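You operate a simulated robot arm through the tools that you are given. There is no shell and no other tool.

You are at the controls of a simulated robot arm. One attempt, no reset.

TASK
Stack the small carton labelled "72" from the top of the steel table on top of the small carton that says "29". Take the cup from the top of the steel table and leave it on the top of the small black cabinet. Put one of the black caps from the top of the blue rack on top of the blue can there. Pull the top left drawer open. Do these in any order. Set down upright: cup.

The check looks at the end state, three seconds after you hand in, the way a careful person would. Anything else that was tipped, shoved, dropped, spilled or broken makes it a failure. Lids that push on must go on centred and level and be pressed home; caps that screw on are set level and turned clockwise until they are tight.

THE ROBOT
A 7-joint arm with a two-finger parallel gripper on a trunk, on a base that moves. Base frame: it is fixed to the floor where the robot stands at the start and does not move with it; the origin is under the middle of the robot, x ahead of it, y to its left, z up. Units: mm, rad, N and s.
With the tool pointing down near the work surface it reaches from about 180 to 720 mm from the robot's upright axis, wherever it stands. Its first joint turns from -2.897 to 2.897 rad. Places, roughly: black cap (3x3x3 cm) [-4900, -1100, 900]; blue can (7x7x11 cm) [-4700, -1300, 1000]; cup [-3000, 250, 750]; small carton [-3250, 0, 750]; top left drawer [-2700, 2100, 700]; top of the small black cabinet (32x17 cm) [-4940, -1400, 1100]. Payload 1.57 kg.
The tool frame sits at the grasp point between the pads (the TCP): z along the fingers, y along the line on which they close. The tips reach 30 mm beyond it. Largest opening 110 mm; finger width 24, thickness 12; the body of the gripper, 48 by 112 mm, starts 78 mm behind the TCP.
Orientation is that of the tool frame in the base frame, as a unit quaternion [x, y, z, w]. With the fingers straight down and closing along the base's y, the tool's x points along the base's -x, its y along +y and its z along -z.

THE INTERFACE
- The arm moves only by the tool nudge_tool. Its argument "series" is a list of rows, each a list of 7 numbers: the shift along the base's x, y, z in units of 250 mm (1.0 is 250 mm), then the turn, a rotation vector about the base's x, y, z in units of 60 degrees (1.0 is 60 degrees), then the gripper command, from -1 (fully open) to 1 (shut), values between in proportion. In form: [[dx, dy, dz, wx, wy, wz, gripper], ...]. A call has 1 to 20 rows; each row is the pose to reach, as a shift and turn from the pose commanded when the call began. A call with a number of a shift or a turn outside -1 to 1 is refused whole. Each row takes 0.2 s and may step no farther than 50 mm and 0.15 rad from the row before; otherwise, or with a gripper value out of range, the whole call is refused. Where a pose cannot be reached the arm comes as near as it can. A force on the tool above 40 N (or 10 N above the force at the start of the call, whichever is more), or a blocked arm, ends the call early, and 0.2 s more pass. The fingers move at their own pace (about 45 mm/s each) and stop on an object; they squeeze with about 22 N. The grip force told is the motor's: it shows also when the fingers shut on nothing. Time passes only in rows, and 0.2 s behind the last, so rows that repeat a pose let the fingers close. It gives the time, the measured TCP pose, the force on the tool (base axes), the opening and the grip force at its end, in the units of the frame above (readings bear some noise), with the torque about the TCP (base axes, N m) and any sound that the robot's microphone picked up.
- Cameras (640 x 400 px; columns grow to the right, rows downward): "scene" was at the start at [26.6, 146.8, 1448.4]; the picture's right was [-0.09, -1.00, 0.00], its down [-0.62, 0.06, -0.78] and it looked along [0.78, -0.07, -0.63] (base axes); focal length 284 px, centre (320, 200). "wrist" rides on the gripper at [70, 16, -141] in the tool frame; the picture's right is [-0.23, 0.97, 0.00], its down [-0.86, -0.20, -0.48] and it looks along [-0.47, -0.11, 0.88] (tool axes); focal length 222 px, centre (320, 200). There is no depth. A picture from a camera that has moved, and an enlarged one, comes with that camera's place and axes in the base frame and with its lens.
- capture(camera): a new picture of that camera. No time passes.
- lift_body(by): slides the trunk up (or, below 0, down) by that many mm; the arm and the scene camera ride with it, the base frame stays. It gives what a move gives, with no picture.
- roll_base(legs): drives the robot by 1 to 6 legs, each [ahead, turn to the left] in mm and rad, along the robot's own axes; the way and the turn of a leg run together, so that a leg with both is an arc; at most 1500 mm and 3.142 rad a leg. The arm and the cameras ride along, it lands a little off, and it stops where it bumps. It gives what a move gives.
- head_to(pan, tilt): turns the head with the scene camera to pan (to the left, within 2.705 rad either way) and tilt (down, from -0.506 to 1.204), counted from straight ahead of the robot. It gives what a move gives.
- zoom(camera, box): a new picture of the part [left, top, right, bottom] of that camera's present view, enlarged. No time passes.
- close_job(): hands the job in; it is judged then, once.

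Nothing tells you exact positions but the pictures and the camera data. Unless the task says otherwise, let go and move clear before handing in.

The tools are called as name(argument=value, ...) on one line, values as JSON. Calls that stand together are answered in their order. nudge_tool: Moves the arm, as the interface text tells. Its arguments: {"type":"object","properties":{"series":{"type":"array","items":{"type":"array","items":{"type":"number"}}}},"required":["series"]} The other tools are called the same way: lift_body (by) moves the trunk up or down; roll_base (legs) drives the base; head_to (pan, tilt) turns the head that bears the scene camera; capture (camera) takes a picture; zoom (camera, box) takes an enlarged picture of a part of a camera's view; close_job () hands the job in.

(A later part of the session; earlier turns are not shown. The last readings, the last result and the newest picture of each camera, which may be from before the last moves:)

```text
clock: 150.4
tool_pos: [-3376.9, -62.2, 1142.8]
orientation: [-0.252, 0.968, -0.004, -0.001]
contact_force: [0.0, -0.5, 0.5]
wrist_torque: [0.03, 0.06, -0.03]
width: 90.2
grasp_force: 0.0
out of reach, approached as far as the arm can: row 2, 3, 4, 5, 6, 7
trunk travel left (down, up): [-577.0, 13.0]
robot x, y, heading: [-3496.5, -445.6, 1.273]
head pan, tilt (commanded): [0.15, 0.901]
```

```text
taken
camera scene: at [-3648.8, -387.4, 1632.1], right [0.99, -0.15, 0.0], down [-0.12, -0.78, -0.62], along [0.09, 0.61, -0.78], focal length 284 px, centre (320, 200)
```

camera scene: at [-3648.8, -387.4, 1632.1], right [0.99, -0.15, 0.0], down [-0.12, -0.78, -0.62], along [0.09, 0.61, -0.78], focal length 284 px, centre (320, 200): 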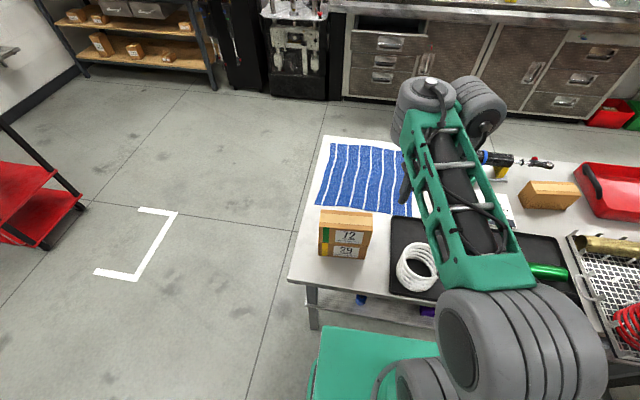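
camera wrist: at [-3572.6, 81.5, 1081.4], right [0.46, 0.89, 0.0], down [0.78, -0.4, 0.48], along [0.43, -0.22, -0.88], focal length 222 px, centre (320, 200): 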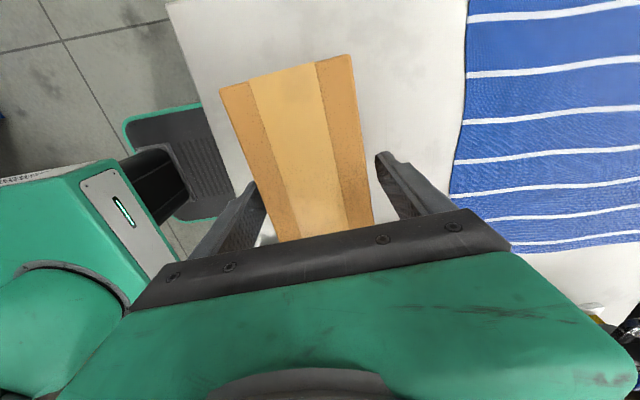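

The stack looks good. I also check the labels on the cartons on the far wooden shelf, to make sure none of those is another "29".

zoom(camera="scene", box=[50, 0, 210, 80])

zoom(camera="scene", box=[280, 190, 420, 280])

```text
4.00 times, centred on (130, 40) of scene
camera zoom: at [-3648.8, -387.4, 1632.1], right [0.99, -0.15, 0.0], down [-0.12, -0.78, -0.62], along [0.09, 0.61, -0.78], focal length 1138 px, centre (1080, 840)
```

zoom: 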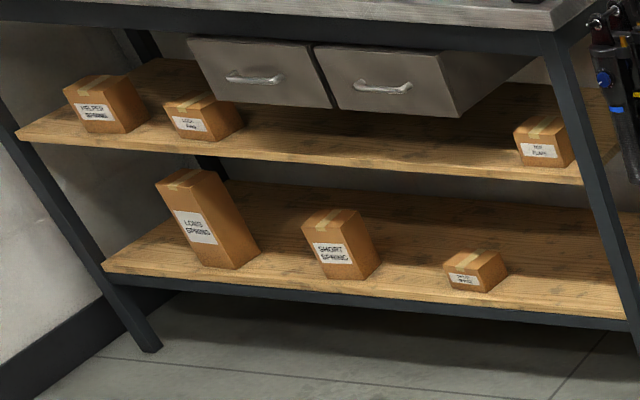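

```text
4.44 times, centred on (350, 235) of scene
camera zoom: at [-3648.8, -387.4, 1632.1], right [0.99, -0.15, 0.0], down [-0.12, -0.78, -0.62], along [0.09, 0.61, -0.78], focal length 1264 px, centre (187, 44)
```

zoom: 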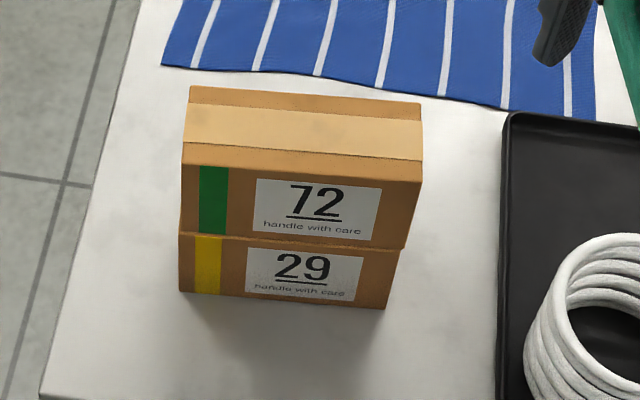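

Carton task done. Now I re-square the tool and drive around the table end to the aisle side for the cup.

nudge_tool(series=[[0, 0, 0, 0, 0, 0.12, -0.64], [0, 0, 0, 0, 0, 0.24, -0.64], [0, 0, 0, 0, 0, 0.36, -0.64], [0, 0, 0, 0, 0, 0.48, -0.64], [0, 0, 0, 0, 0, 0.6, -0.64], [0, 0, 0, 0, 0, 0.73, -0.64]])

roll_base(legs=[[-80, 0], [0, 1.563], [880, 0], [0, -1.57]])

```text
clock: 151.8
tool_pos: [-3378.7, -62.3, 1145.2]
orientation: [-0.594, 0.804, 0.0, -0.001]
contact_force: [0.0, 0.1, -0.6]
wrist_torque: [-0.03, 0.0, 0.02]
width: 89.9
grasp_force: 0.1
trunk travel left (down, up): [-577.0, 13.0]
robot x, y, heading: [-3499.4, -452.5, 1.266]
head pan, tilt (commanded): [0.15, 0.901]
```

```text
clock: 164.6
tool_pos: [-4224.2, 140.2, 1146.2]
orientation: [-0.59, 0.807, 0.0, -0.001]
contact_force: [-1.2, -0.1, -0.1]
wrist_torque: [0.01, 0.04, 0.03]
width: 90.1
grasp_force: 0.1
trunk travel left (down, up): [-577.0, 13.0]
robot x, y, heading: [-4343.7, -249.2, 1.264]
head pan, tilt (commanded): [0.15, 0.901]
```

roll_base(legs=[[1480, 0], [0, -1.57]])

roll_base(legs=[[1085, 0], [0, -1.57]])

head_to(pan=0.0, tilt=0.8)

capture(camera="scene")

capture(camera="wrist")

```text
clock: 175.7
tool_pos: [-3515.2, 1043.3, 1144.4]
orientation: [0.143, 0.99, 0.001, -0.001]
contact_force: [0.3, 0.3, -0.4]
wrist_torque: [-0.02, 0.0, -0.02]
width: 90.2
grasp_force: 0.1
trunk travel left (down, up): [-577.0, 13.0]
robot x, y, heading: [-3907.7, 1153.8, -0.286]
head pan, tilt (commanded): [0.15, 0.901]
```

```text
clock: 185.0
tool_pos: [-2975.7, 471.6, 1146.0]
orientation: [0.792, 0.611, 0.001, 0.0]
contact_force: [-0.1, 0.7, 0.0]
wrist_torque: [-0.02, -0.01, 0.02]
width: 90.1
grasp_force: 0.0
trunk travel left (down, up): [-577.0, 13.0]
robot x, y, heading: [-2869.9, 863.7, -1.826]
head pan, tilt (commanded): [0.15, 0.901]
```

```text
clock: 185.7
tool_pos: [-2976.5, 472.3, 1146.3]
orientation: [0.793, 0.61, 0.001, 0.0]
contact_force: [0.1, 0.1, -0.3]
wrist_torque: [0.04, -0.02, -0.02]
width: 90.4
grasp_force: 0.1
trunk travel left (down, up): [-577.0, 13.0]
robot x, y, heading: [-2874.0, 864.3, -1.828]
head pan, tilt (commanded): [0.0, 0.799]
```

```text
taken
camera scene: at [-2728.9, 805.8, 1640.0], right [-0.97, 0.26, 0.0], down [0.18, 0.69, -0.7], along [-0.18, -0.67, -0.72], focal length 284 px, centre (320, 200)
```

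scene: 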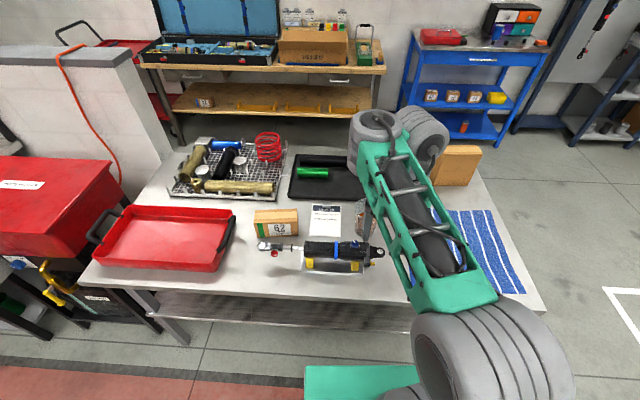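

```text
taken
camera wrist: at [-2943.1, 534.4, 1286.1], right [0.88, -0.47, 0.0], down [-0.41, -0.78, 0.48], along [-0.22, -0.42, -0.88], focal length 222 px, centre (320, 200)
```

wrist: 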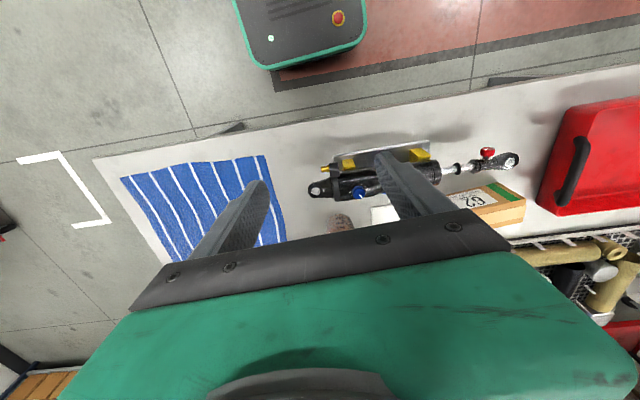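

roll_base(legs=[[0, -0.05], [60, 0]])

head_to(pan=0.15, tilt=0.85)

capture(camera="scene")

```text
clock: 187.1
tool_pos: [-3014.3, 420.3, 1145.1]
orientation: [0.808, 0.59, 0.001, 0.0]
contact_force: [0.0, -0.1, -0.5]
wrist_torque: [0.01, 0.01, 0.0]
width: 90.2
grasp_force: 0.0
trunk travel left (down, up): [-577.0, 13.0]
robot x, y, heading: [-2891.3, 806.5, -1.883]
head pan, tilt (commanded): [0.0, 0.799]
```

```text
clock: 187.8
tool_pos: [-3013.6, 419.2, 1145.3]
orientation: [0.808, 0.589, 0.0, 0.0]
contact_force: [0.5, -1.1, 0.4]
wrist_torque: [-0.01, -0.01, 0.02]
width: 90.1
grasp_force: 0.0
trunk travel left (down, up): [-577.0, 13.0]
robot x, y, heading: [-2894.9, 811.0, -1.88]
head pan, tilt (commanded): [0.15, 0.85]
```

```text
taken
camera scene: at [-2738.1, 741.3, 1636.0], right [-0.99, 0.16, 0.0], down [0.12, 0.74, -0.66], along [-0.1, -0.65, -0.75], focal length 284 px, centre (320, 200)
```

scene: 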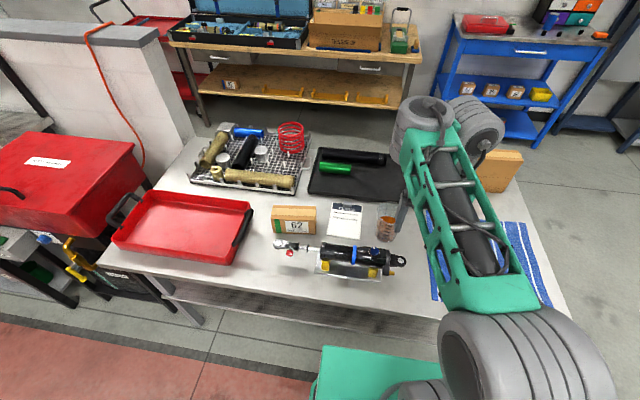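

zoom(camera="scene", box=[320, 180, 440, 290])

lift_body(by=-130)

capture(camera="wrist")

```text
3.64 times, centred on (380, 235) of scene
camera zoom: at [-2738.1, 741.3, 1636.0], right [-0.99, 0.16, 0.0], down [0.12, 0.74, -0.66], along [-0.1, -0.65, -0.75], focal length 1034 px, centre (102, 73)
```

zoom: 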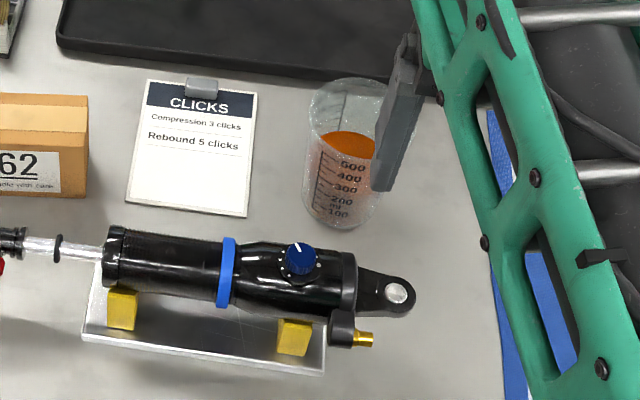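

```text
clock: 189.4
tool_pos: [-3015.1, 420.3, 1015.1]
orientation: [0.807, 0.59, 0.001, -0.001]
contact_force: [-1.2, 0.0, 0.2]
wrist_torque: [-0.01, 0.02, -0.03]
width: 90.2
grasp_force: 0.0
trunk travel left (down, up): [-447.0, 143.0]
robot x, y, heading: [-2893.0, 806.7, -1.878]
head pan, tilt (commanded): [0.15, 0.85]
```

```text
taken
camera wrist: at [-2977.7, 481.3, 1156.1], right [0.86, -0.51, 0.0], down [-0.45, -0.75, 0.48], along [-0.24, -0.41, -0.88], focal length 222 px, centre (320, 200)
```

wrist: 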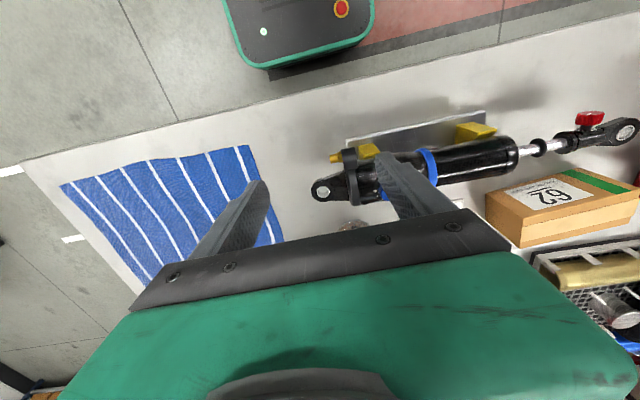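

The cup base is about (-3054, 220). I move the open gripper above it, staying high.

nudge_tool(series=[[-0.02, -0.11, 0, 0, 0, 0, -1.0], [-0.045, -0.23, 0, 0, 0, 0, -1.0], [-0.065, -0.34, 0, 0, 0, 0, -1.0], [-0.09, -0.46, 0, 0, 0, 0, -1.0], [-0.11, -0.57, 0, 0, 0, 0, -1.0], [-0.135, -0.69, 0, 0, 0, 0, -1.0], [-0.156, -0.8, 0, 0, 0, 0, -1.0]])

capture(camera="wrist")

capture(camera="scene")

```text
clock: 191.0
tool_pos: [-3052.2, 220.3, 1013.5]
orientation: [0.807, 0.59, 0.001, 0.0]
contact_force: [-0.7, 0.5, 0.1]
wrist_torque: [0.03, 0.01, 0.02]
width: 110.4
grasp_force: 0.0
trunk travel left (down, up): [-447.0, 143.0]
robot x, y, heading: [-2893.9, 807.7, -1.881]
head pan, tilt (commanded): [0.15, 0.85]
```

```text
taken
camera wrist: at [-3016.1, 280.8, 1154.4], right [0.86, -0.51, 0.0], down [-0.45, -0.76, 0.48], along [-0.24, -0.41, -0.88], focal length 222 px, centre (320, 200)
```

wrist: 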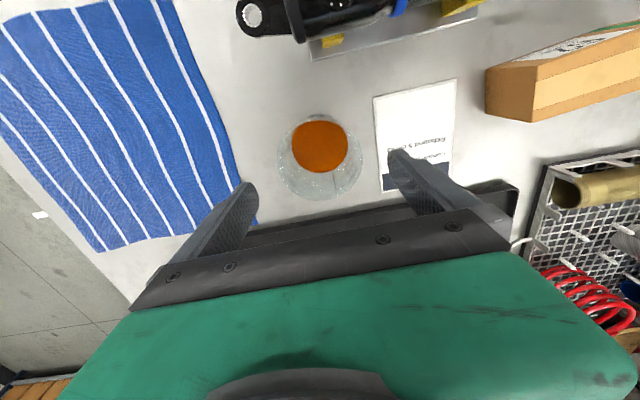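

```text
taken
camera scene: at [-2738.1, 741.1, 1506.0], right [-0.99, 0.16, 0.0], down [0.12, 0.74, -0.66], along [-0.1, -0.65, -0.75], focal length 284 px, centre (320, 200)
```

scene: 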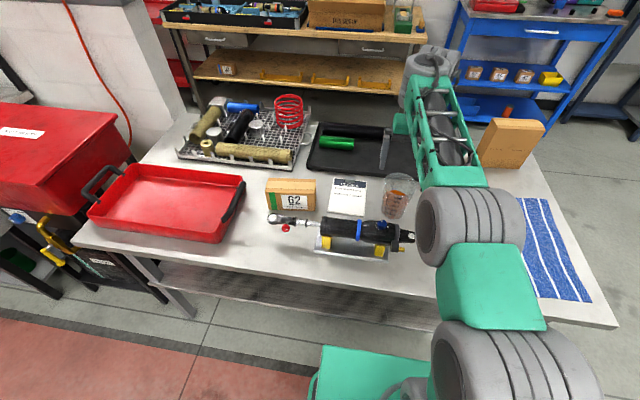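

zoom(camera="wrist", box=[240, 90, 400, 230])

zoom(camera="scene", box=[340, 150, 460, 250])

```text
2.86 times, centred on (320, 160) of wrist
camera zoom: at [-3016.1, 280.8, 1154.4], right [0.86, -0.51, 0.0], down [-0.45, -0.76, 0.48], along [-0.24, -0.41, -0.88], focal length 635 px, centre (320, 314)
```

zoom: 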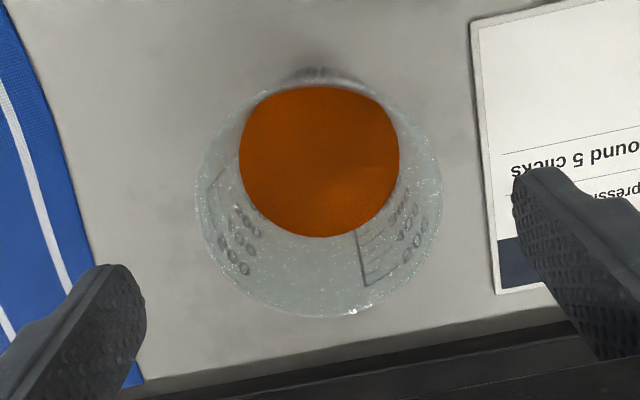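

```text
4.00 times, centred on (400, 200) of scene
camera zoom: at [-2738.1, 741.1, 1506.0], right [-0.99, 0.16, 0.0], down [0.12, 0.74, -0.66], along [-0.1, -0.65, -0.75], focal length 1138 px, centre (0, 200)
```

zoom: 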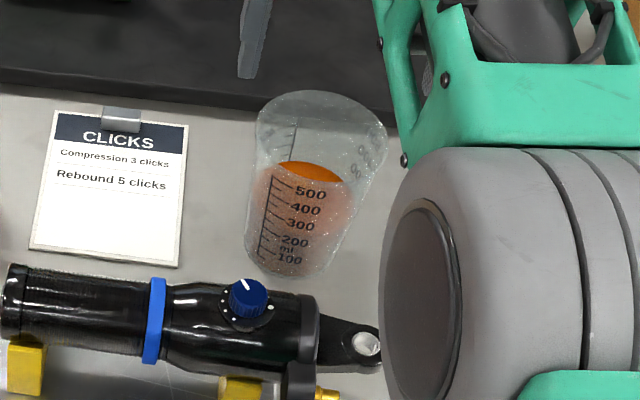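

The cup rim is about 90 mm wide and well centred between the fingers. I fine-tune by 2–3 mm, then lower with the trunk, checking midway.

nudge_tool(series=[[-0.008, -0.01, 0, 0, 0, 0, -1.0], [-0.008, -0.01, 0, 0, 0, 0, -1.0]])

lift_body(by=-45)

capture(camera="wrist")

zoom(camera="scene", box=[340, 120, 500, 220])

```text
clock: 191.6
tool_pos: [-3053.6, 218.4, 1013.9]
orientation: [0.807, 0.591, 0.0, 0.0]
contact_force: [0.7, 0.5, -0.1]
wrist_torque: [-0.01, 0.0, 0.01]
width: 109.9
grasp_force: 0.0
trunk travel left (down, up): [-447.0, 143.0]
robot x, y, heading: [-2894.0, 809.2, -1.876]
head pan, tilt (commanded): [0.15, 0.85]
```

```text
clock: 192.5
tool_pos: [-3053.8, 217.9, 969.5]
orientation: [0.807, 0.59, 0.001, 0.0]
contact_force: [-0.3, 0.3, 0.2]
wrist_torque: [-0.01, -0.01, 0.01]
width: 109.8
grasp_force: 0.1
trunk travel left (down, up): [-402.0, 188.0]
robot x, y, heading: [-2890.7, 806.9, -1.879]
head pan, tilt (commanded): [0.15, 0.85]
```

```text
taken
camera wrist: at [-3017.8, 278.6, 1109.8], right [0.86, -0.51, 0.0], down [-0.45, -0.75, 0.48], along [-0.24, -0.41, -0.88], focal length 222 px, centre (320, 200)
```

wrist: 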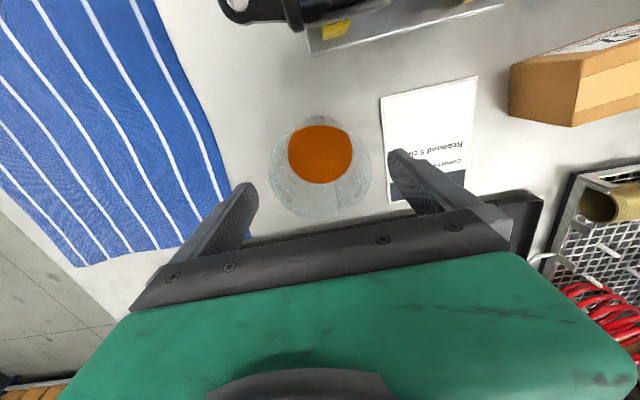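

```text
4.00 times, centred on (420, 170) of scene
camera zoom: at [-2738.1, 741.4, 1461.0], right [-0.99, 0.16, 0.0], down [0.12, 0.74, -0.66], along [-0.1, -0.65, -0.75], focal length 1138 px, centre (-80, 320)
```

zoom: 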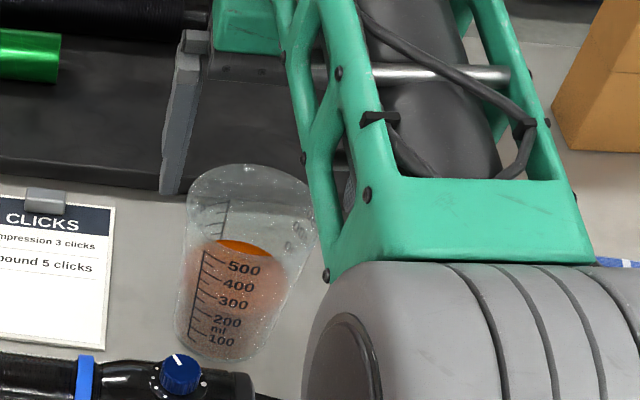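

lift_body(by=-45)

capture(camera="wrist")

```text
clock: 193.3
tool_pos: [-3054.6, 216.2, 924.1]
orientation: [0.808, 0.59, 0.001, 0.0]
contact_force: [-0.1, -0.5, -0.1]
wrist_torque: [0.01, 0.03, 0.02]
width: 109.8
grasp_force: 0.0
trunk travel left (down, up): [-357.0, 233.0]
robot x, y, heading: [-2895.3, 810.0, -1.883]
head pan, tilt (commanded): [0.15, 0.85]
```

```text
taken
camera wrist: at [-3017.8, 278.6, 1064.8], right [0.86, -0.51, 0.0], down [-0.45, -0.75, 0.48], along [-0.24, -0.41, -0.88], focal length 222 px, centre (320, 200)
```

wrist: 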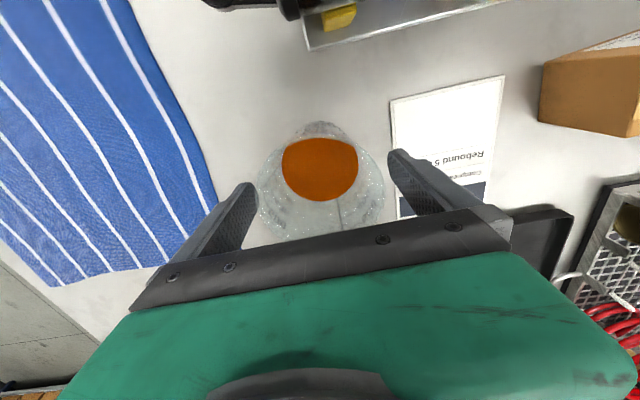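

lift_body(by=-30)

lift_body(by=-24)

capture(camera="wrist")

capture(camera="scene")

```text
clock: 194.1
tool_pos: [-3053.5, 218.5, 894.6]
orientation: [0.808, 0.59, 0.0, 0.0]
contact_force: [0.2, -0.6, -0.1]
wrist_torque: [-0.03, -0.01, 0.01]
width: 110.0
grasp_force: 0.0
trunk travel left (down, up): [-327.0, 263.0]
robot x, y, heading: [-2890.8, 807.5, -1.878]
head pan, tilt (commanded): [0.15, 0.85]
```

```text
clock: 194.8
tool_pos: [-3054.6, 217.5, 868.9]
orientation: [0.808, 0.589, 0.001, 0.0]
contact_force: [0.2, -0.6, 0.0]
wrist_torque: [0.01, -0.05, -0.03]
width: 110.0
grasp_force: 0.1
trunk travel left (down, up): [-303.0, 287.0]
robot x, y, heading: [-2893.5, 803.7, -1.876]
head pan, tilt (commanded): [0.15, 0.85]
```

```text
taken
camera wrist: at [-3017.8, 278.6, 1010.8], right [0.86, -0.51, 0.0], down [-0.45, -0.75, 0.48], along [-0.24, -0.41, -0.88], focal length 222 px, centre (320, 200)
```

wrist: 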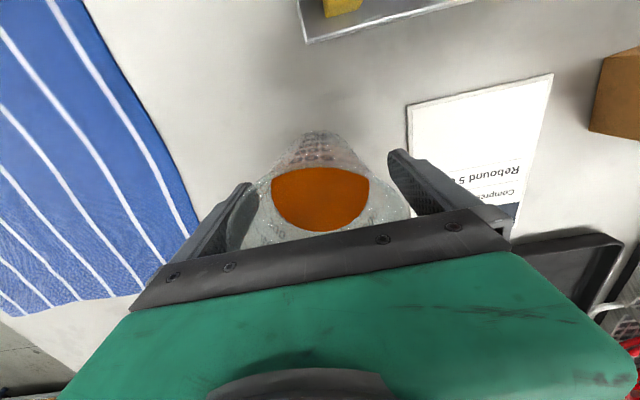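

```text
taken
camera scene: at [-2738.1, 741.4, 1362.0], right [-0.99, 0.16, 0.0], down [0.12, 0.74, -0.66], along [-0.1, -0.65, -0.75], focal length 284 px, centre (320, 200)
```

scene: 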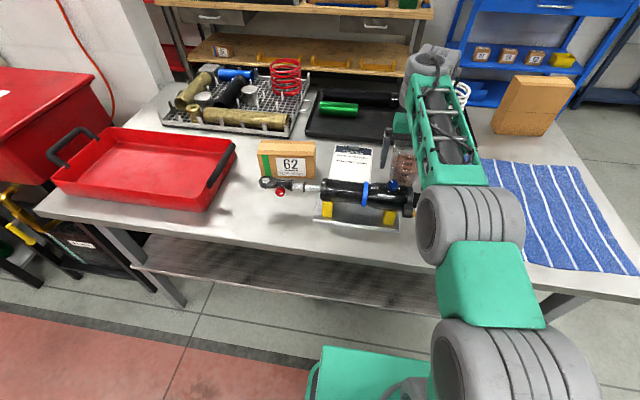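

The cup is between the fingers with clearance on both sides. I close gently.

nudge_tool(series=[[0, 0, 0, 0, 0, 0, -0.8], [0, 0, 0, 0, 0, 0, -0.65], [0, 0, 0, 0, 0, 0, -0.5], [0, 0, 0, 0, 0, 0, -0.3], [0, 0, 0, 0, 0, 0, 0.2], [0, 0, 0, 0, 0, 0, 1.0], [0, 0, 0, 0, 0, 0, 1.0]])

capture(camera="wrist")

```text
clock: 196.4
tool_pos: [-3054.0, 216.8, 870.5]
orientation: [0.808, 0.59, 0.001, 0.0]
contact_force: [-0.7, -0.5, 2.2]
wrist_torque: [-0.05, -0.04, -0.01]
width: 92.1
grasp_force: 21.7
trunk travel left (down, up): [-303.0, 287.0]
robot x, y, heading: [-2894.3, 803.2, -1.876]
head pan, tilt (commanded): [0.15, 0.85]
```

```text
taken
camera wrist: at [-3017.9, 278.6, 1010.9], right [0.86, -0.51, 0.0], down [-0.45, -0.75, 0.48], along [-0.24, -0.41, -0.88], focal length 222 px, centre (320, 200)
```

wrist: 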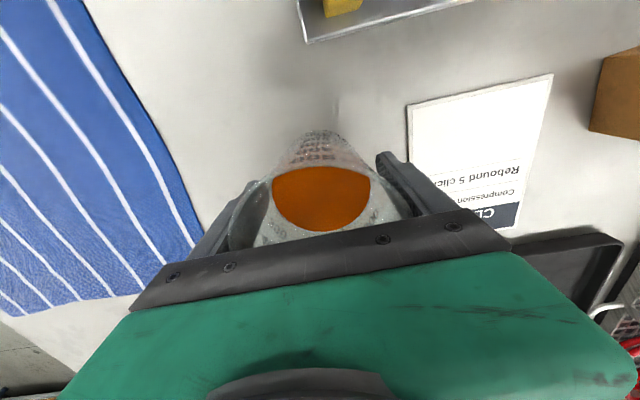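

Gripped at 92 mm. I lift with the trunk slowly and check.

lift_body(by=20)

capture(camera="wrist")

zoom(camera="scene", box=[340, 120, 500, 220])

```text
clock: 197.1
tool_pos: [-3053.7, 217.5, 890.1]
orientation: [0.808, 0.59, 0.002, 0.001]
contact_force: [0.5, -0.1, -2.8]
wrist_torque: [0.01, 0.02, -0.02]
width: 91.8
grasp_force: 21.9
trunk travel left (down, up): [-323.0, 267.0]
robot x, y, heading: [-2893.0, 806.8, -1.88]
head pan, tilt (commanded): [0.15, 0.85]
```

```text
taken
camera wrist: at [-3017.8, 278.3, 1030.4], right [0.86, -0.51, 0.0], down [-0.45, -0.76, 0.48], along [-0.24, -0.41, -0.88], focal length 222 px, centre (320, 200)
```

wrist: 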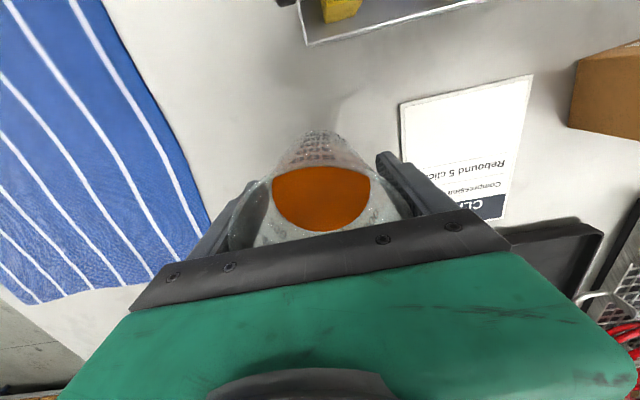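

```text
4.00 times, centred on (420, 170) of scene
camera zoom: at [-2738.1, 741.1, 1382.0], right [-0.99, 0.16, 0.0], down [0.12, 0.74, -0.66], along [-0.1, -0.65, -0.75], focal length 1138 px, centre (-80, 320)
```

zoom: 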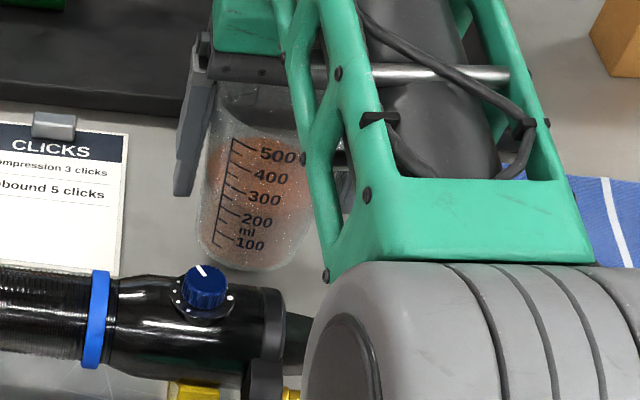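

The cup is held firmly and level (about 0.29 kg). I lift it well clear and retract the arm for driving.

lift_body(by=200)

nudge_tool(series=[[0.02, 0.06, 0, 0, 0, 0, 1.0], [0.04, 0.13, 0, 0, 0, 0, 1.0], [0.065, 0.21, 0, 0, 0, 0, 1.0], [0.09, 0.29, 0, 0, 0, 0, 1.0], [0.115, 0.37, 0, 0, 0, 0, 1.0], [0.14, 0.45, 0, 0, 0, 0, 1.0], [0.165, 0.53, 0, 0, 0, 0, 1.0], [0.18, 0.58, 0, 0, 0, 0, 1.0], [0.19, 0.6, 0, 0, 0, 0, 1.0]])

capture(camera="wrist")

```text
clock: 199.2
tool_pos: [-3054.1, 217.2, 1089.9]
orientation: [0.808, 0.59, 0.001, 0.0]
contact_force: [0.8, -0.6, -2.3]
wrist_torque: [0.0, -0.02, 0.05]
width: 92.1
grasp_force: 21.8
trunk travel left (down, up): [-523.0, 67.0]
robot x, y, heading: [-2890.3, 804.8, -1.878]
head pan, tilt (commanded): [0.15, 0.85]
```

```text
clock: 201.2
tool_pos: [-3007.0, 367.7, 1089.8]
orientation: [0.807, 0.59, 0.0, -0.001]
contact_force: [0.7, 0.4, -2.7]
wrist_torque: [-0.01, 0.0, -0.03]
width: 92.0
grasp_force: 22.3
trunk travel left (down, up): [-523.0, 67.0]
robot x, y, heading: [-2891.1, 810.3, -1.877]
head pan, tilt (commanded): [0.15, 0.85]
```

```text
taken
camera wrist: at [-2970.4, 428.3, 1230.6], right [0.86, -0.51, 0.0], down [-0.45, -0.76, 0.48], along [-0.24, -0.41, -0.88], focal length 222 px, centre (320, 200)
```

wrist: 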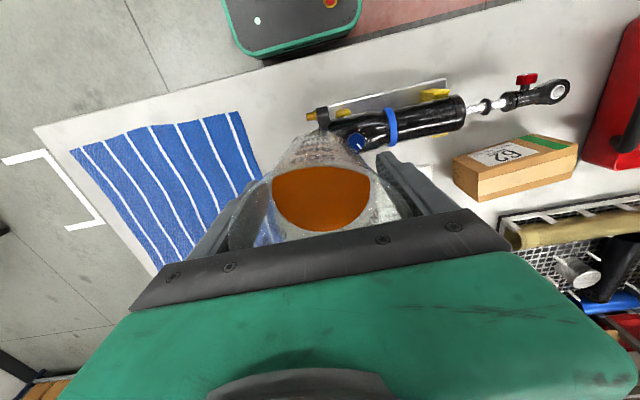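

I back up, go around the table end with the cup, and head toward the blue bench.

roll_base(legs=[[-100, 0], [0, -1.571], [1100, 0], [0, 1.571]])

capture(camera="wrist")

```text
clock: 215.3
tool_pos: [-4017.2, 828.3, 1090.3]
orientation: [0.817, 0.577, 0.001, 0.0]
contact_force: [-0.1, 0.6, -2.7]
wrist_torque: [0.03, 0.01, -0.04]
width: 91.3
grasp_force: 22.2
trunk travel left (down, up): [-523.0, 67.0]
robot x, y, heading: [-3889.0, 1265.4, -1.916]
head pan, tilt (commanded): [0.15, 0.85]
```

```text
taken
camera wrist: at [-3980.3, 888.4, 1230.7], right [0.84, -0.54, 0.0], down [-0.47, -0.74, 0.48], along [-0.26, -0.4, -0.88], focal length 222 px, centre (320, 200)
```

wrist: 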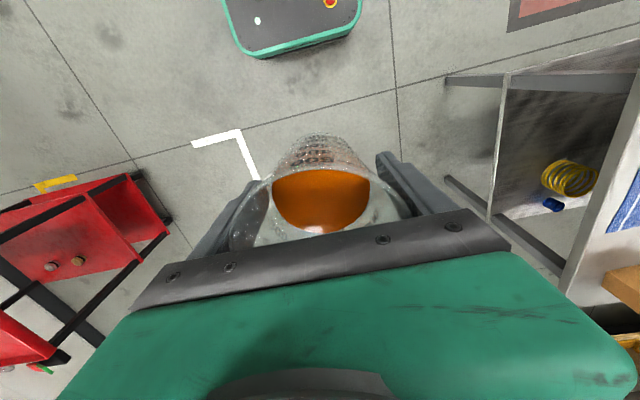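

roll_base(legs=[[0, 0.036], [1500, 0]])

head_to(pan=0.0, tilt=0.55)

capture(camera="scene")

capture(camera="wrist")

```text
clock: 223.0
tool_pos: [-4448.2, -595.7, 1088.9]
orientation: [0.806, 0.592, 0.001, 0.0]
contact_force: [0.1, 0.0, -2.8]
wrist_torque: [0.01, -0.01, 0.0]
width: 91.4
grasp_force: 21.2
trunk travel left (down, up): [-523.0, 67.0]
robot x, y, heading: [-4336.0, -151.4, -1.88]
head pan, tilt (commanded): [0.15, 0.85]
```

```text
clock: 223.8
tool_pos: [-4447.1, -595.7, 1090.1]
orientation: [0.806, 0.592, 0.002, 0.001]
contact_force: [-0.8, 0.0, -2.3]
wrist_torque: [0.02, -0.01, 0.01]
width: 91.2
grasp_force: 21.9
trunk travel left (down, up): [-523.0, 67.0]
robot x, y, heading: [-4335.1, -153.6, -1.871]
head pan, tilt (commanded): [0.0, 0.55]
```

```text
taken
camera scene: at [-4196.0, -229.2, 1607.4], right [-0.95, 0.3, 0.0], down [0.16, 0.5, -0.85], along [-0.26, -0.81, -0.52], focal length 284 px, centre (320, 200)
```

scene: 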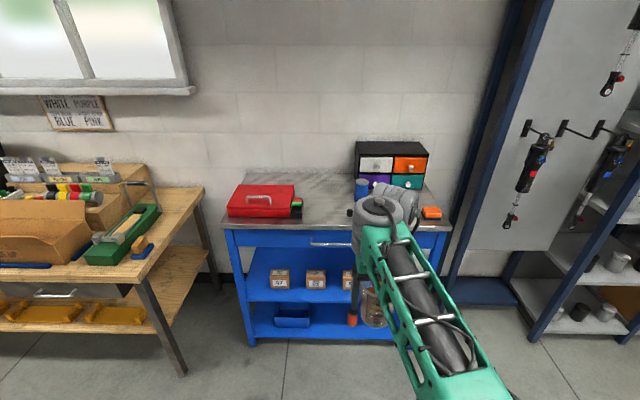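

```text
taken
camera wrist: at [-4412.2, -535.0, 1230.6], right [0.86, -0.51, 0.0], down [-0.45, -0.76, 0.48], along [-0.24, -0.41, -0.88], focal length 222 px, centre (320, 200)
```

wrist: 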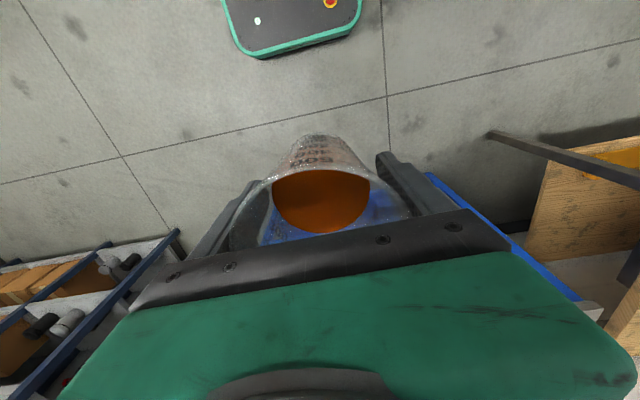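

zoom(camera="scene", box=[330, 120, 460, 230])

zoom(camera="scene", box=[210, 150, 470, 350])

```text
3.64 times, centred on (395, 175) of scene
camera zoom: at [-4196.0, -229.2, 1607.4], right [-0.95, 0.3, 0.0], down [0.16, 0.5, -0.85], along [-0.26, -0.81, -0.52], focal length 1034 px, centre (47, 291)
```

zoom: 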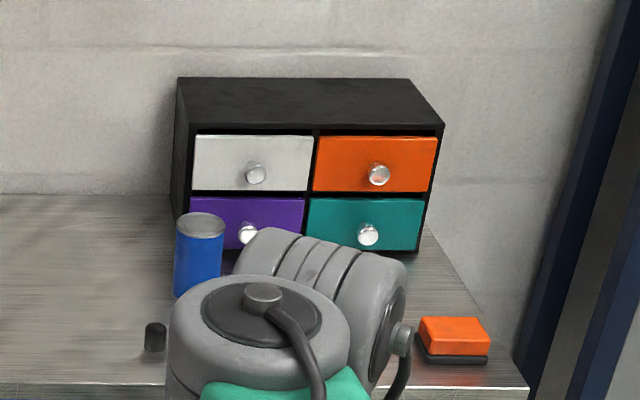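

```text
2.00 times, centred on (340, 250) of scene
camera zoom: at [-4196.0, -229.2, 1607.4], right [-0.95, 0.3, 0.0], down [0.16, 0.5, -0.85], along [-0.26, -0.81, -0.52], focal length 569 px, centre (280, 100)
```

zoom: 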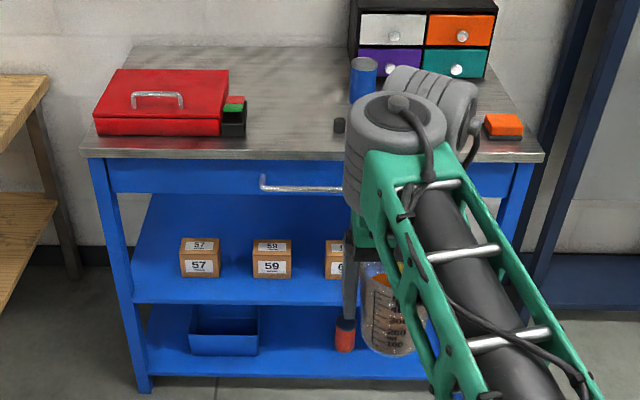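

The cabinet top works out to centre ≈(-4916, -1376, 1100), with the blue can in front of its left end at ≈(-4727, -1270), top z≈1000. I raise the cup first, then drive in with a slight sidestep.

lift_body(by=60)

nudge_tool(series=[[0, 0, 0.04, 0, 0, 0, 1.0], [0, 0, 0.09, 0, 0, 0, 1.0], [0, 0, 0.15, 0, 0, 0, 1.0], [0, 0, 0.21, 0, 0, 0, 1.0], [0, 0, 0.26, 0, 0, 0, 1.0], [0, 0, 0.3, 0, 0, 0, 1.0]])

roll_base(legs=[[0, -0.241], [607, 0], [0, 0.241]])

capture(camera="scene")

capture(camera="wrist")

```text
clock: 224.8
tool_pos: [-4447.4, -595.2, 1150.4]
orientation: [0.806, 0.592, 0.002, 0.0]
contact_force: [-0.5, -0.4, -2.6]
wrist_torque: [0.02, -0.01, 0.0]
width: 91.3
grasp_force: 21.7
trunk travel left (down, up): [-583.0, 7.0]
robot x, y, heading: [-4334.3, -154.7, -1.87]
head pan, tilt (commanded): [0.0, 0.55]
```

```text
clock: 226.2
tool_pos: [-4447.8, -596.1, 1226.0]
orientation: [0.806, 0.592, 0.0, 0.001]
contact_force: [0.1, -0.4, -2.8]
wrist_torque: [0.02, -0.01, -0.01]
width: 91.1
grasp_force: 22.4
trunk travel left (down, up): [-583.0, 7.0]
robot x, y, heading: [-4339.0, -153.4, -1.871]
head pan, tilt (commanded): [0.0, 0.55]
```

```text
clock: 231.4
tool_pos: [-4765.3, -1115.0, 1225.5]
orientation: [0.807, 0.591, 0.001, -0.001]
contact_force: [0.8, 0.1, -2.3]
wrist_torque: [0.03, 0.0, -0.02]
width: 91.0
grasp_force: 22.0
trunk travel left (down, up): [-583.0, 7.0]
robot x, y, heading: [-4653.3, -670.5, -1.874]
head pan, tilt (commanded): [0.0, 0.55]
```

```text
taken
camera scene: at [-4513.2, -747.8, 1667.4], right [-0.95, 0.3, 0.0], down [0.16, 0.5, -0.85], along [-0.26, -0.81, -0.52], focal length 284 px, centre (320, 200)
```

scene: 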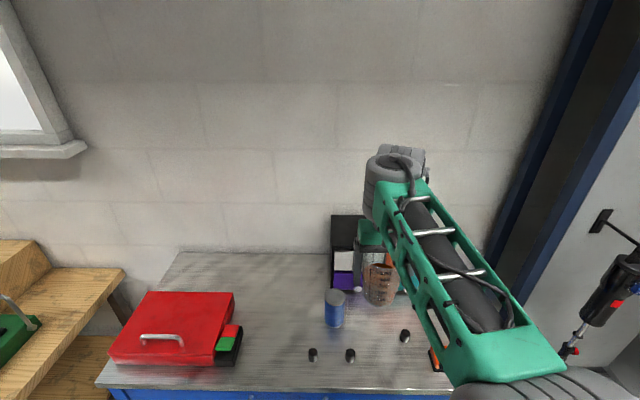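

```text
taken
camera wrist: at [-4729.4, -1053.7, 1365.6], right [0.86, -0.51, 0.0], down [-0.45, -0.76, 0.48], along [-0.24, -0.41, -0.88], focal length 222 px, centre (320, 200)
```

wrist: 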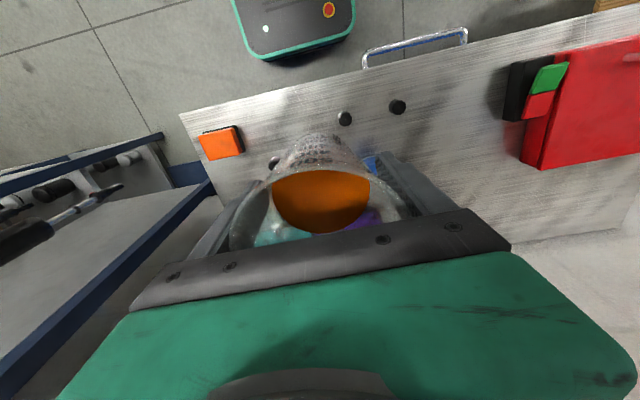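

I'm positioned at the bench. I roll 60 mm closer, then extend the arm over the cabinet top slowly.

roll_base(legs=[[60, 0]])

nudge_tool(series=[[-0.05, -0.06, 0, 0, 0, 0, 1.0], [-0.11, -0.13, 0, 0, 0, 0, 1.0], [-0.18, -0.21, 0, 0, 0, 0, 1.0], [-0.25, -0.29, 0, 0, 0, 0, 1.0], [-0.32, -0.37, 0, 0, 0, 0, 1.0], [-0.39, -0.46, 0, 0, 0, 0, 1.0], [-0.46, -0.54, 0, 0, 0, 0, 1.0], [-0.52, -0.61, 0, 0, 0, 0, 1.0], [-0.56, -0.66, 0, 0, 0, 0, 1.0], [-0.58, -0.68, 0, 0, 0, 0, 1.0]])

capture(camera="wrist")

capture(camera="scene")

```text
clock: 232.3
tool_pos: [-4783.8, -1173.9, 1224.7]
orientation: [0.806, 0.592, 0.002, -0.001]
contact_force: [0.4, -0.1, -2.7]
wrist_torque: [0.06, 0.0, 0.0]
width: 91.4
grasp_force: 22.6
trunk travel left (down, up): [-583.0, 7.0]
robot x, y, heading: [-4670.6, -728.9, -1.874]
head pan, tilt (commanded): [0.0, 0.55]
```

```text
clock: 234.5
tool_pos: [-4929.4, -1343.7, 1224.4]
orientation: [0.806, 0.592, 0.002, 0.001]
contact_force: [-0.6, -0.9, -2.6]
wrist_torque: [0.01, 0.0, 0.01]
width: 91.1
grasp_force: 22.2
trunk travel left (down, up): [-583.0, 7.0]
robot x, y, heading: [-4670.9, -733.6, -1.876]
head pan, tilt (commanded): [0.0, 0.55]
```

```text
taken
camera wrist: at [-4893.8, -1281.7, 1365.3], right [0.86, -0.51, 0.0], down [-0.45, -0.76, 0.48], along [-0.24, -0.41, -0.88], focal length 222 px, centre (320, 200)
```

wrist: 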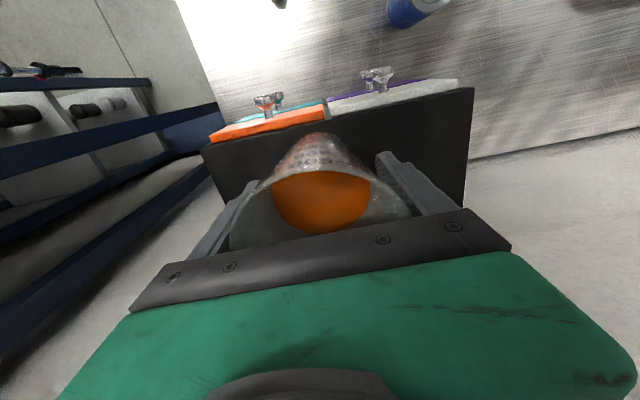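

```text
taken
camera scene: at [-4532.0, -806.3, 1667.4], right [-0.95, 0.3, 0.0], down [0.16, 0.5, -0.85], along [-0.26, -0.81, -0.52], focal length 284 px, centre (320, 200)
```

scene: 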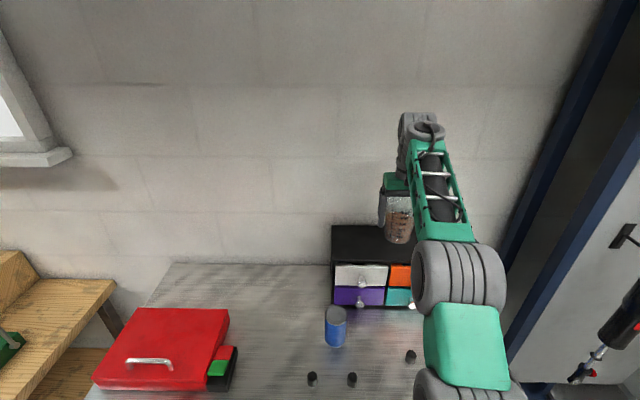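

zoom(camera="wrist", box=[190, 70, 490, 230])

zoom(camera="scene", box=[310, 160, 470, 320])

```text
2.13 times, centred on (340, 150) of wrist
camera zoom: at [-4893.8, -1281.7, 1365.3], right [0.86, -0.51, 0.0], down [-0.45, -0.76, 0.48], along [-0.24, -0.41, -0.88], focal length 474 px, centre (277, 307)
```

zoom: 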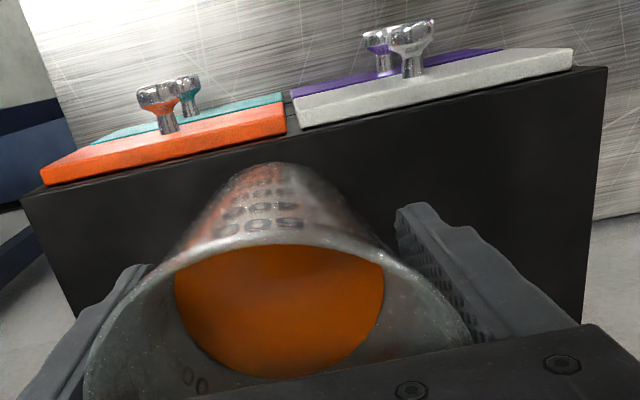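

```text
2.50 times, centred on (390, 240) of scene
camera zoom: at [-4532.0, -806.3, 1667.4], right [-0.95, 0.3, 0.0], down [0.16, 0.5, -0.85], along [-0.26, -0.81, -0.52], focal length 711 px, centre (145, 100)
```

zoom: 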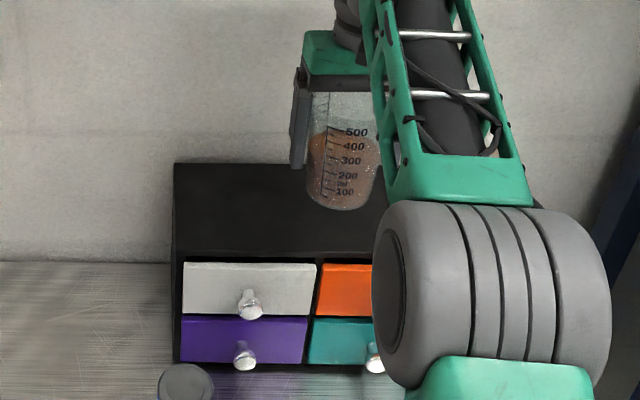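

The closer views put the cabinet's front edge about 30 mm further back than estimated, so the cup must go about 28 mm deeper. I extend further.

nudge_tool(series=[[-0.012, -0.036, 0, 0, 0, 0, 1.0], [-0.024, -0.072, 0, 0, 0, 0, 1.0], [-0.036, -0.114, 0, 0, 0, 0, 1.0], [-0.036, -0.114, 0, 0, 0, 0, 1.0]])

zoom(camera="wrist", box=[190, 70, 490, 230])

zoom(camera="scene", box=[310, 160, 470, 320])

```text
clock: 235.5
tool_pos: [-4933.1, -1363.2, 1220.2]
orientation: [0.806, 0.592, 0.002, 0.0]
contact_force: [0.2, 0.0, -1.9]
wrist_torque: [0.0, 0.01, 0.02]
width: 91.2
grasp_force: 21.9
out of reach, approached as far as the arm can: row 3, 4
trunk travel left (down, up): [-583.0, 7.0]
robot x, y, heading: [-4673.1, -732.3, -1.878]
head pan, tilt (commanded): [0.0, 0.55]
```

```text
2.13 times, centred on (340, 150) of wrist
camera zoom: at [-4898.1, -1302.7, 1360.9], right [0.86, -0.51, 0.0], down [-0.45, -0.76, 0.48], along [-0.24, -0.41, -0.88], focal length 474 px, centre (277, 307)
```

zoom: 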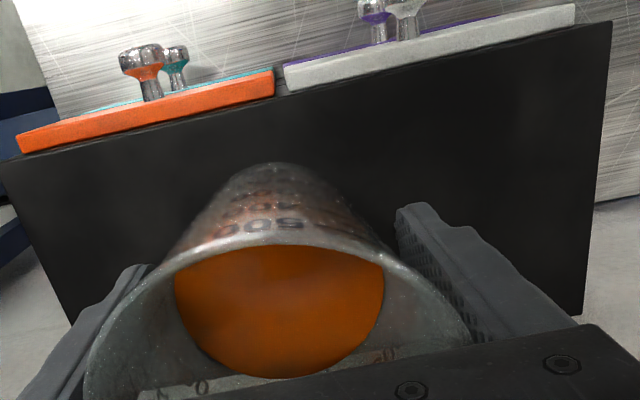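

```text
2.50 times, centred on (390, 240) of scene
camera zoom: at [-4531.9, -806.1, 1667.4], right [-0.95, 0.3, 0.0], down [0.16, 0.5, -0.85], along [-0.26, -0.81, -0.52], focal length 711 px, centre (145, 100)
```

zoom: 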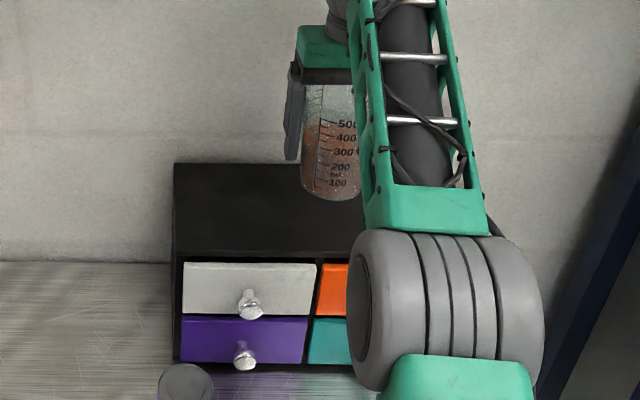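

roll_base(legs=[[17, 0]])

capture(camera="wrist")

```text
clock: 236.3
tool_pos: [-4939.3, -1381.7, 1218.8]
orientation: [0.806, 0.592, 0.003, -0.001]
contact_force: [0.6, -0.2, -3.5]
wrist_torque: [0.02, -0.04, 0.01]
width: 91.3
grasp_force: 22.5
trunk travel left (down, up): [-583.0, 7.0]
robot x, y, heading: [-4676.5, -750.6, -1.873]
head pan, tilt (commanded): [0.0, 0.55]
```

```text
taken
camera wrist: at [-4903.6, -1320.1, 1359.9], right [0.86, -0.51, 0.0], down [-0.45, -0.76, 0.47], along [-0.24, -0.41, -0.88], focal length 222 px, centre (320, 200)
```

wrist: 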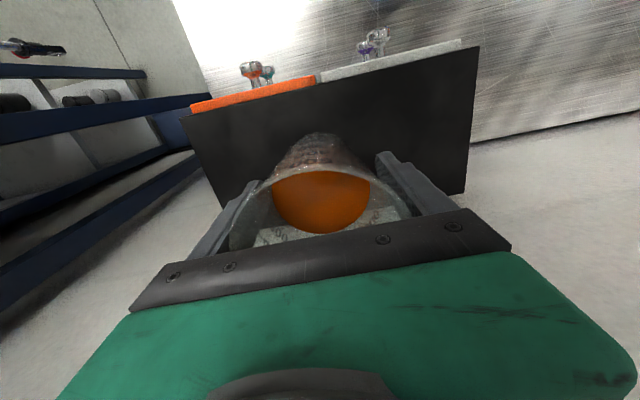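

The cup is now well over the cabinet top (about 65 mm behind the front edge). I lower in stages with the trunk.

lift_body(by=-26)

lift_body(by=-5)

lift_body(by=-3)

zoom(camera="scene", box=[330, 160, 450, 270])

```text
clock: 237.0
tool_pos: [-4938.7, -1380.4, 1194.5]
orientation: [0.806, 0.592, 0.001, -0.001]
contact_force: [0.6, -0.2, -2.4]
wrist_torque: [0.01, -0.03, -0.03]
width: 90.9
grasp_force: 21.1
trunk travel left (down, up): [-557.0, 33.0]
robot x, y, heading: [-4675.3, -747.9, -1.87]
head pan, tilt (commanded): [0.0, 0.55]
```

```text
clock: 237.6
tool_pos: [-4939.5, -1379.7, 1189.3]
orientation: [0.806, 0.592, 0.003, -0.001]
contact_force: [-0.3, 0.1, -2.0]
wrist_torque: [0.0, -0.01, -0.03]
width: 91.1
grasp_force: 21.9
trunk travel left (down, up): [-552.0, 38.0]
robot x, y, heading: [-4676.2, -748.9, -1.876]
head pan, tilt (commanded): [0.0, 0.55]
```

```text
clock: 238.1
tool_pos: [-4939.3, -1379.4, 1186.5]
orientation: [0.806, 0.593, 0.002, -0.001]
contact_force: [0.0, 0.4, -3.1]
wrist_torque: [0.02, -0.02, 0.02]
width: 91.2
grasp_force: 21.7
trunk travel left (down, up): [-549.0, 41.0]
robot x, y, heading: [-4675.4, -746.7, -1.873]
head pan, tilt (commanded): [0.0, 0.55]
```

```text
3.64 times, centred on (390, 215) of scene
camera zoom: at [-4536.9, -822.3, 1633.4], right [-0.95, 0.3, 0.0], down [0.16, 0.5, -0.85], along [-0.26, -0.81, -0.52], focal length 1034 px, centre (66, 146)
```

zoom: 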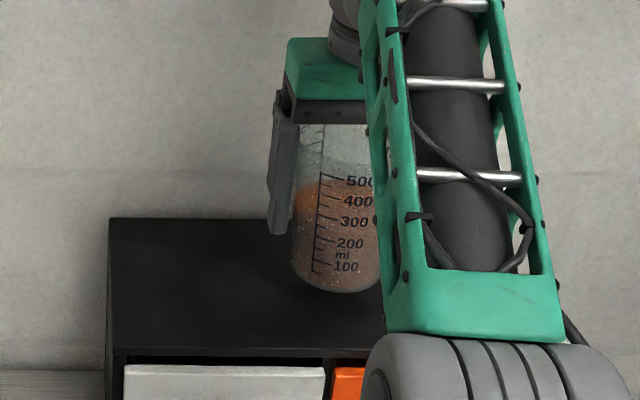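

lift_body(by=-3)

lift_body(by=-2)

lift_body(by=-2)

zoom(camera="scene", box=[330, 160, 450, 270])

```text
clock: 238.6
tool_pos: [-4939.1, -1379.8, 1182.3]
orientation: [0.806, 0.592, 0.002, 0.0]
contact_force: [0.2, -0.4, -2.5]
wrist_torque: [0.0, -0.03, 0.0]
width: 91.2
grasp_force: 22.0
trunk travel left (down, up): [-546.0, 44.0]
robot x, y, heading: [-4676.5, -747.6, -1.87]
head pan, tilt (commanded): [0.0, 0.55]
```

```text
clock: 239.1
tool_pos: [-4939.7, -1380.0, 1181.1]
orientation: [0.806, 0.592, 0.002, 0.0]
contact_force: [-0.4, 0.6, -1.8]
wrist_torque: [0.05, -0.04, -0.02]
width: 91.2
grasp_force: 22.3
trunk travel left (down, up): [-544.0, 46.0]
robot x, y, heading: [-4679.8, -746.5, -1.871]
head pan, tilt (commanded): [0.0, 0.55]
```

```text
clock: 239.7
tool_pos: [-4939.7, -1379.5, 1179.1]
orientation: [0.805, 0.593, 0.001, 0.0]
contact_force: [0.0, -0.1, -1.7]
wrist_torque: [0.01, -0.07, 0.01]
width: 91.1
grasp_force: 22.2
trunk travel left (down, up): [-542.0, 48.0]
robot x, y, heading: [-4674.6, -751.4, -1.88]
head pan, tilt (commanded): [0.0, 0.55]
```

```text
3.64 times, centred on (390, 215) of scene
camera zoom: at [-4537.0, -822.3, 1626.4], right [-0.95, 0.3, 0.0], down [0.16, 0.5, -0.85], along [-0.26, -0.81, -0.52], focal length 1034 px, centre (66, 146)
```

zoom: 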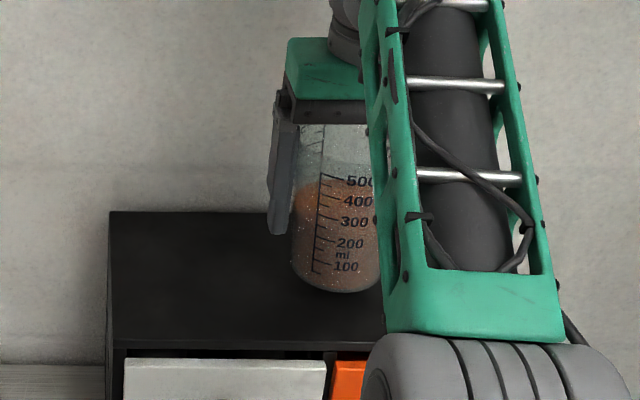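

lift_body(by=-1.5)

lift_body(by=-1)

```text
clock: 240.2
tool_pos: [-4939.1, -1380.3, 1176.7]
orientation: [0.806, 0.592, 0.002, -0.001]
contact_force: [-0.8, 0.3, -1.6]
wrist_torque: [0.03, -0.04, -0.01]
width: 91.1
grasp_force: 22.2
trunk travel left (down, up): [-541.0, 49.0]
robot x, y, heading: [-4676.6, -747.3, -1.873]
head pan, tilt (commanded): [0.0, 0.55]
```

```text
clock: 240.7
tool_pos: [-4939.1, -1379.8, 1176.4]
orientation: [0.806, 0.592, 0.002, 0.0]
contact_force: [0.2, -0.8, -2.4]
wrist_torque: [0.02, 0.0, 0.0]
width: 91.3
grasp_force: 22.1
trunk travel left (down, up): [-540.0, 50.0]
robot x, y, heading: [-4673.0, -749.5, -1.876]
head pan, tilt (commanded): [0.0, 0.55]
```

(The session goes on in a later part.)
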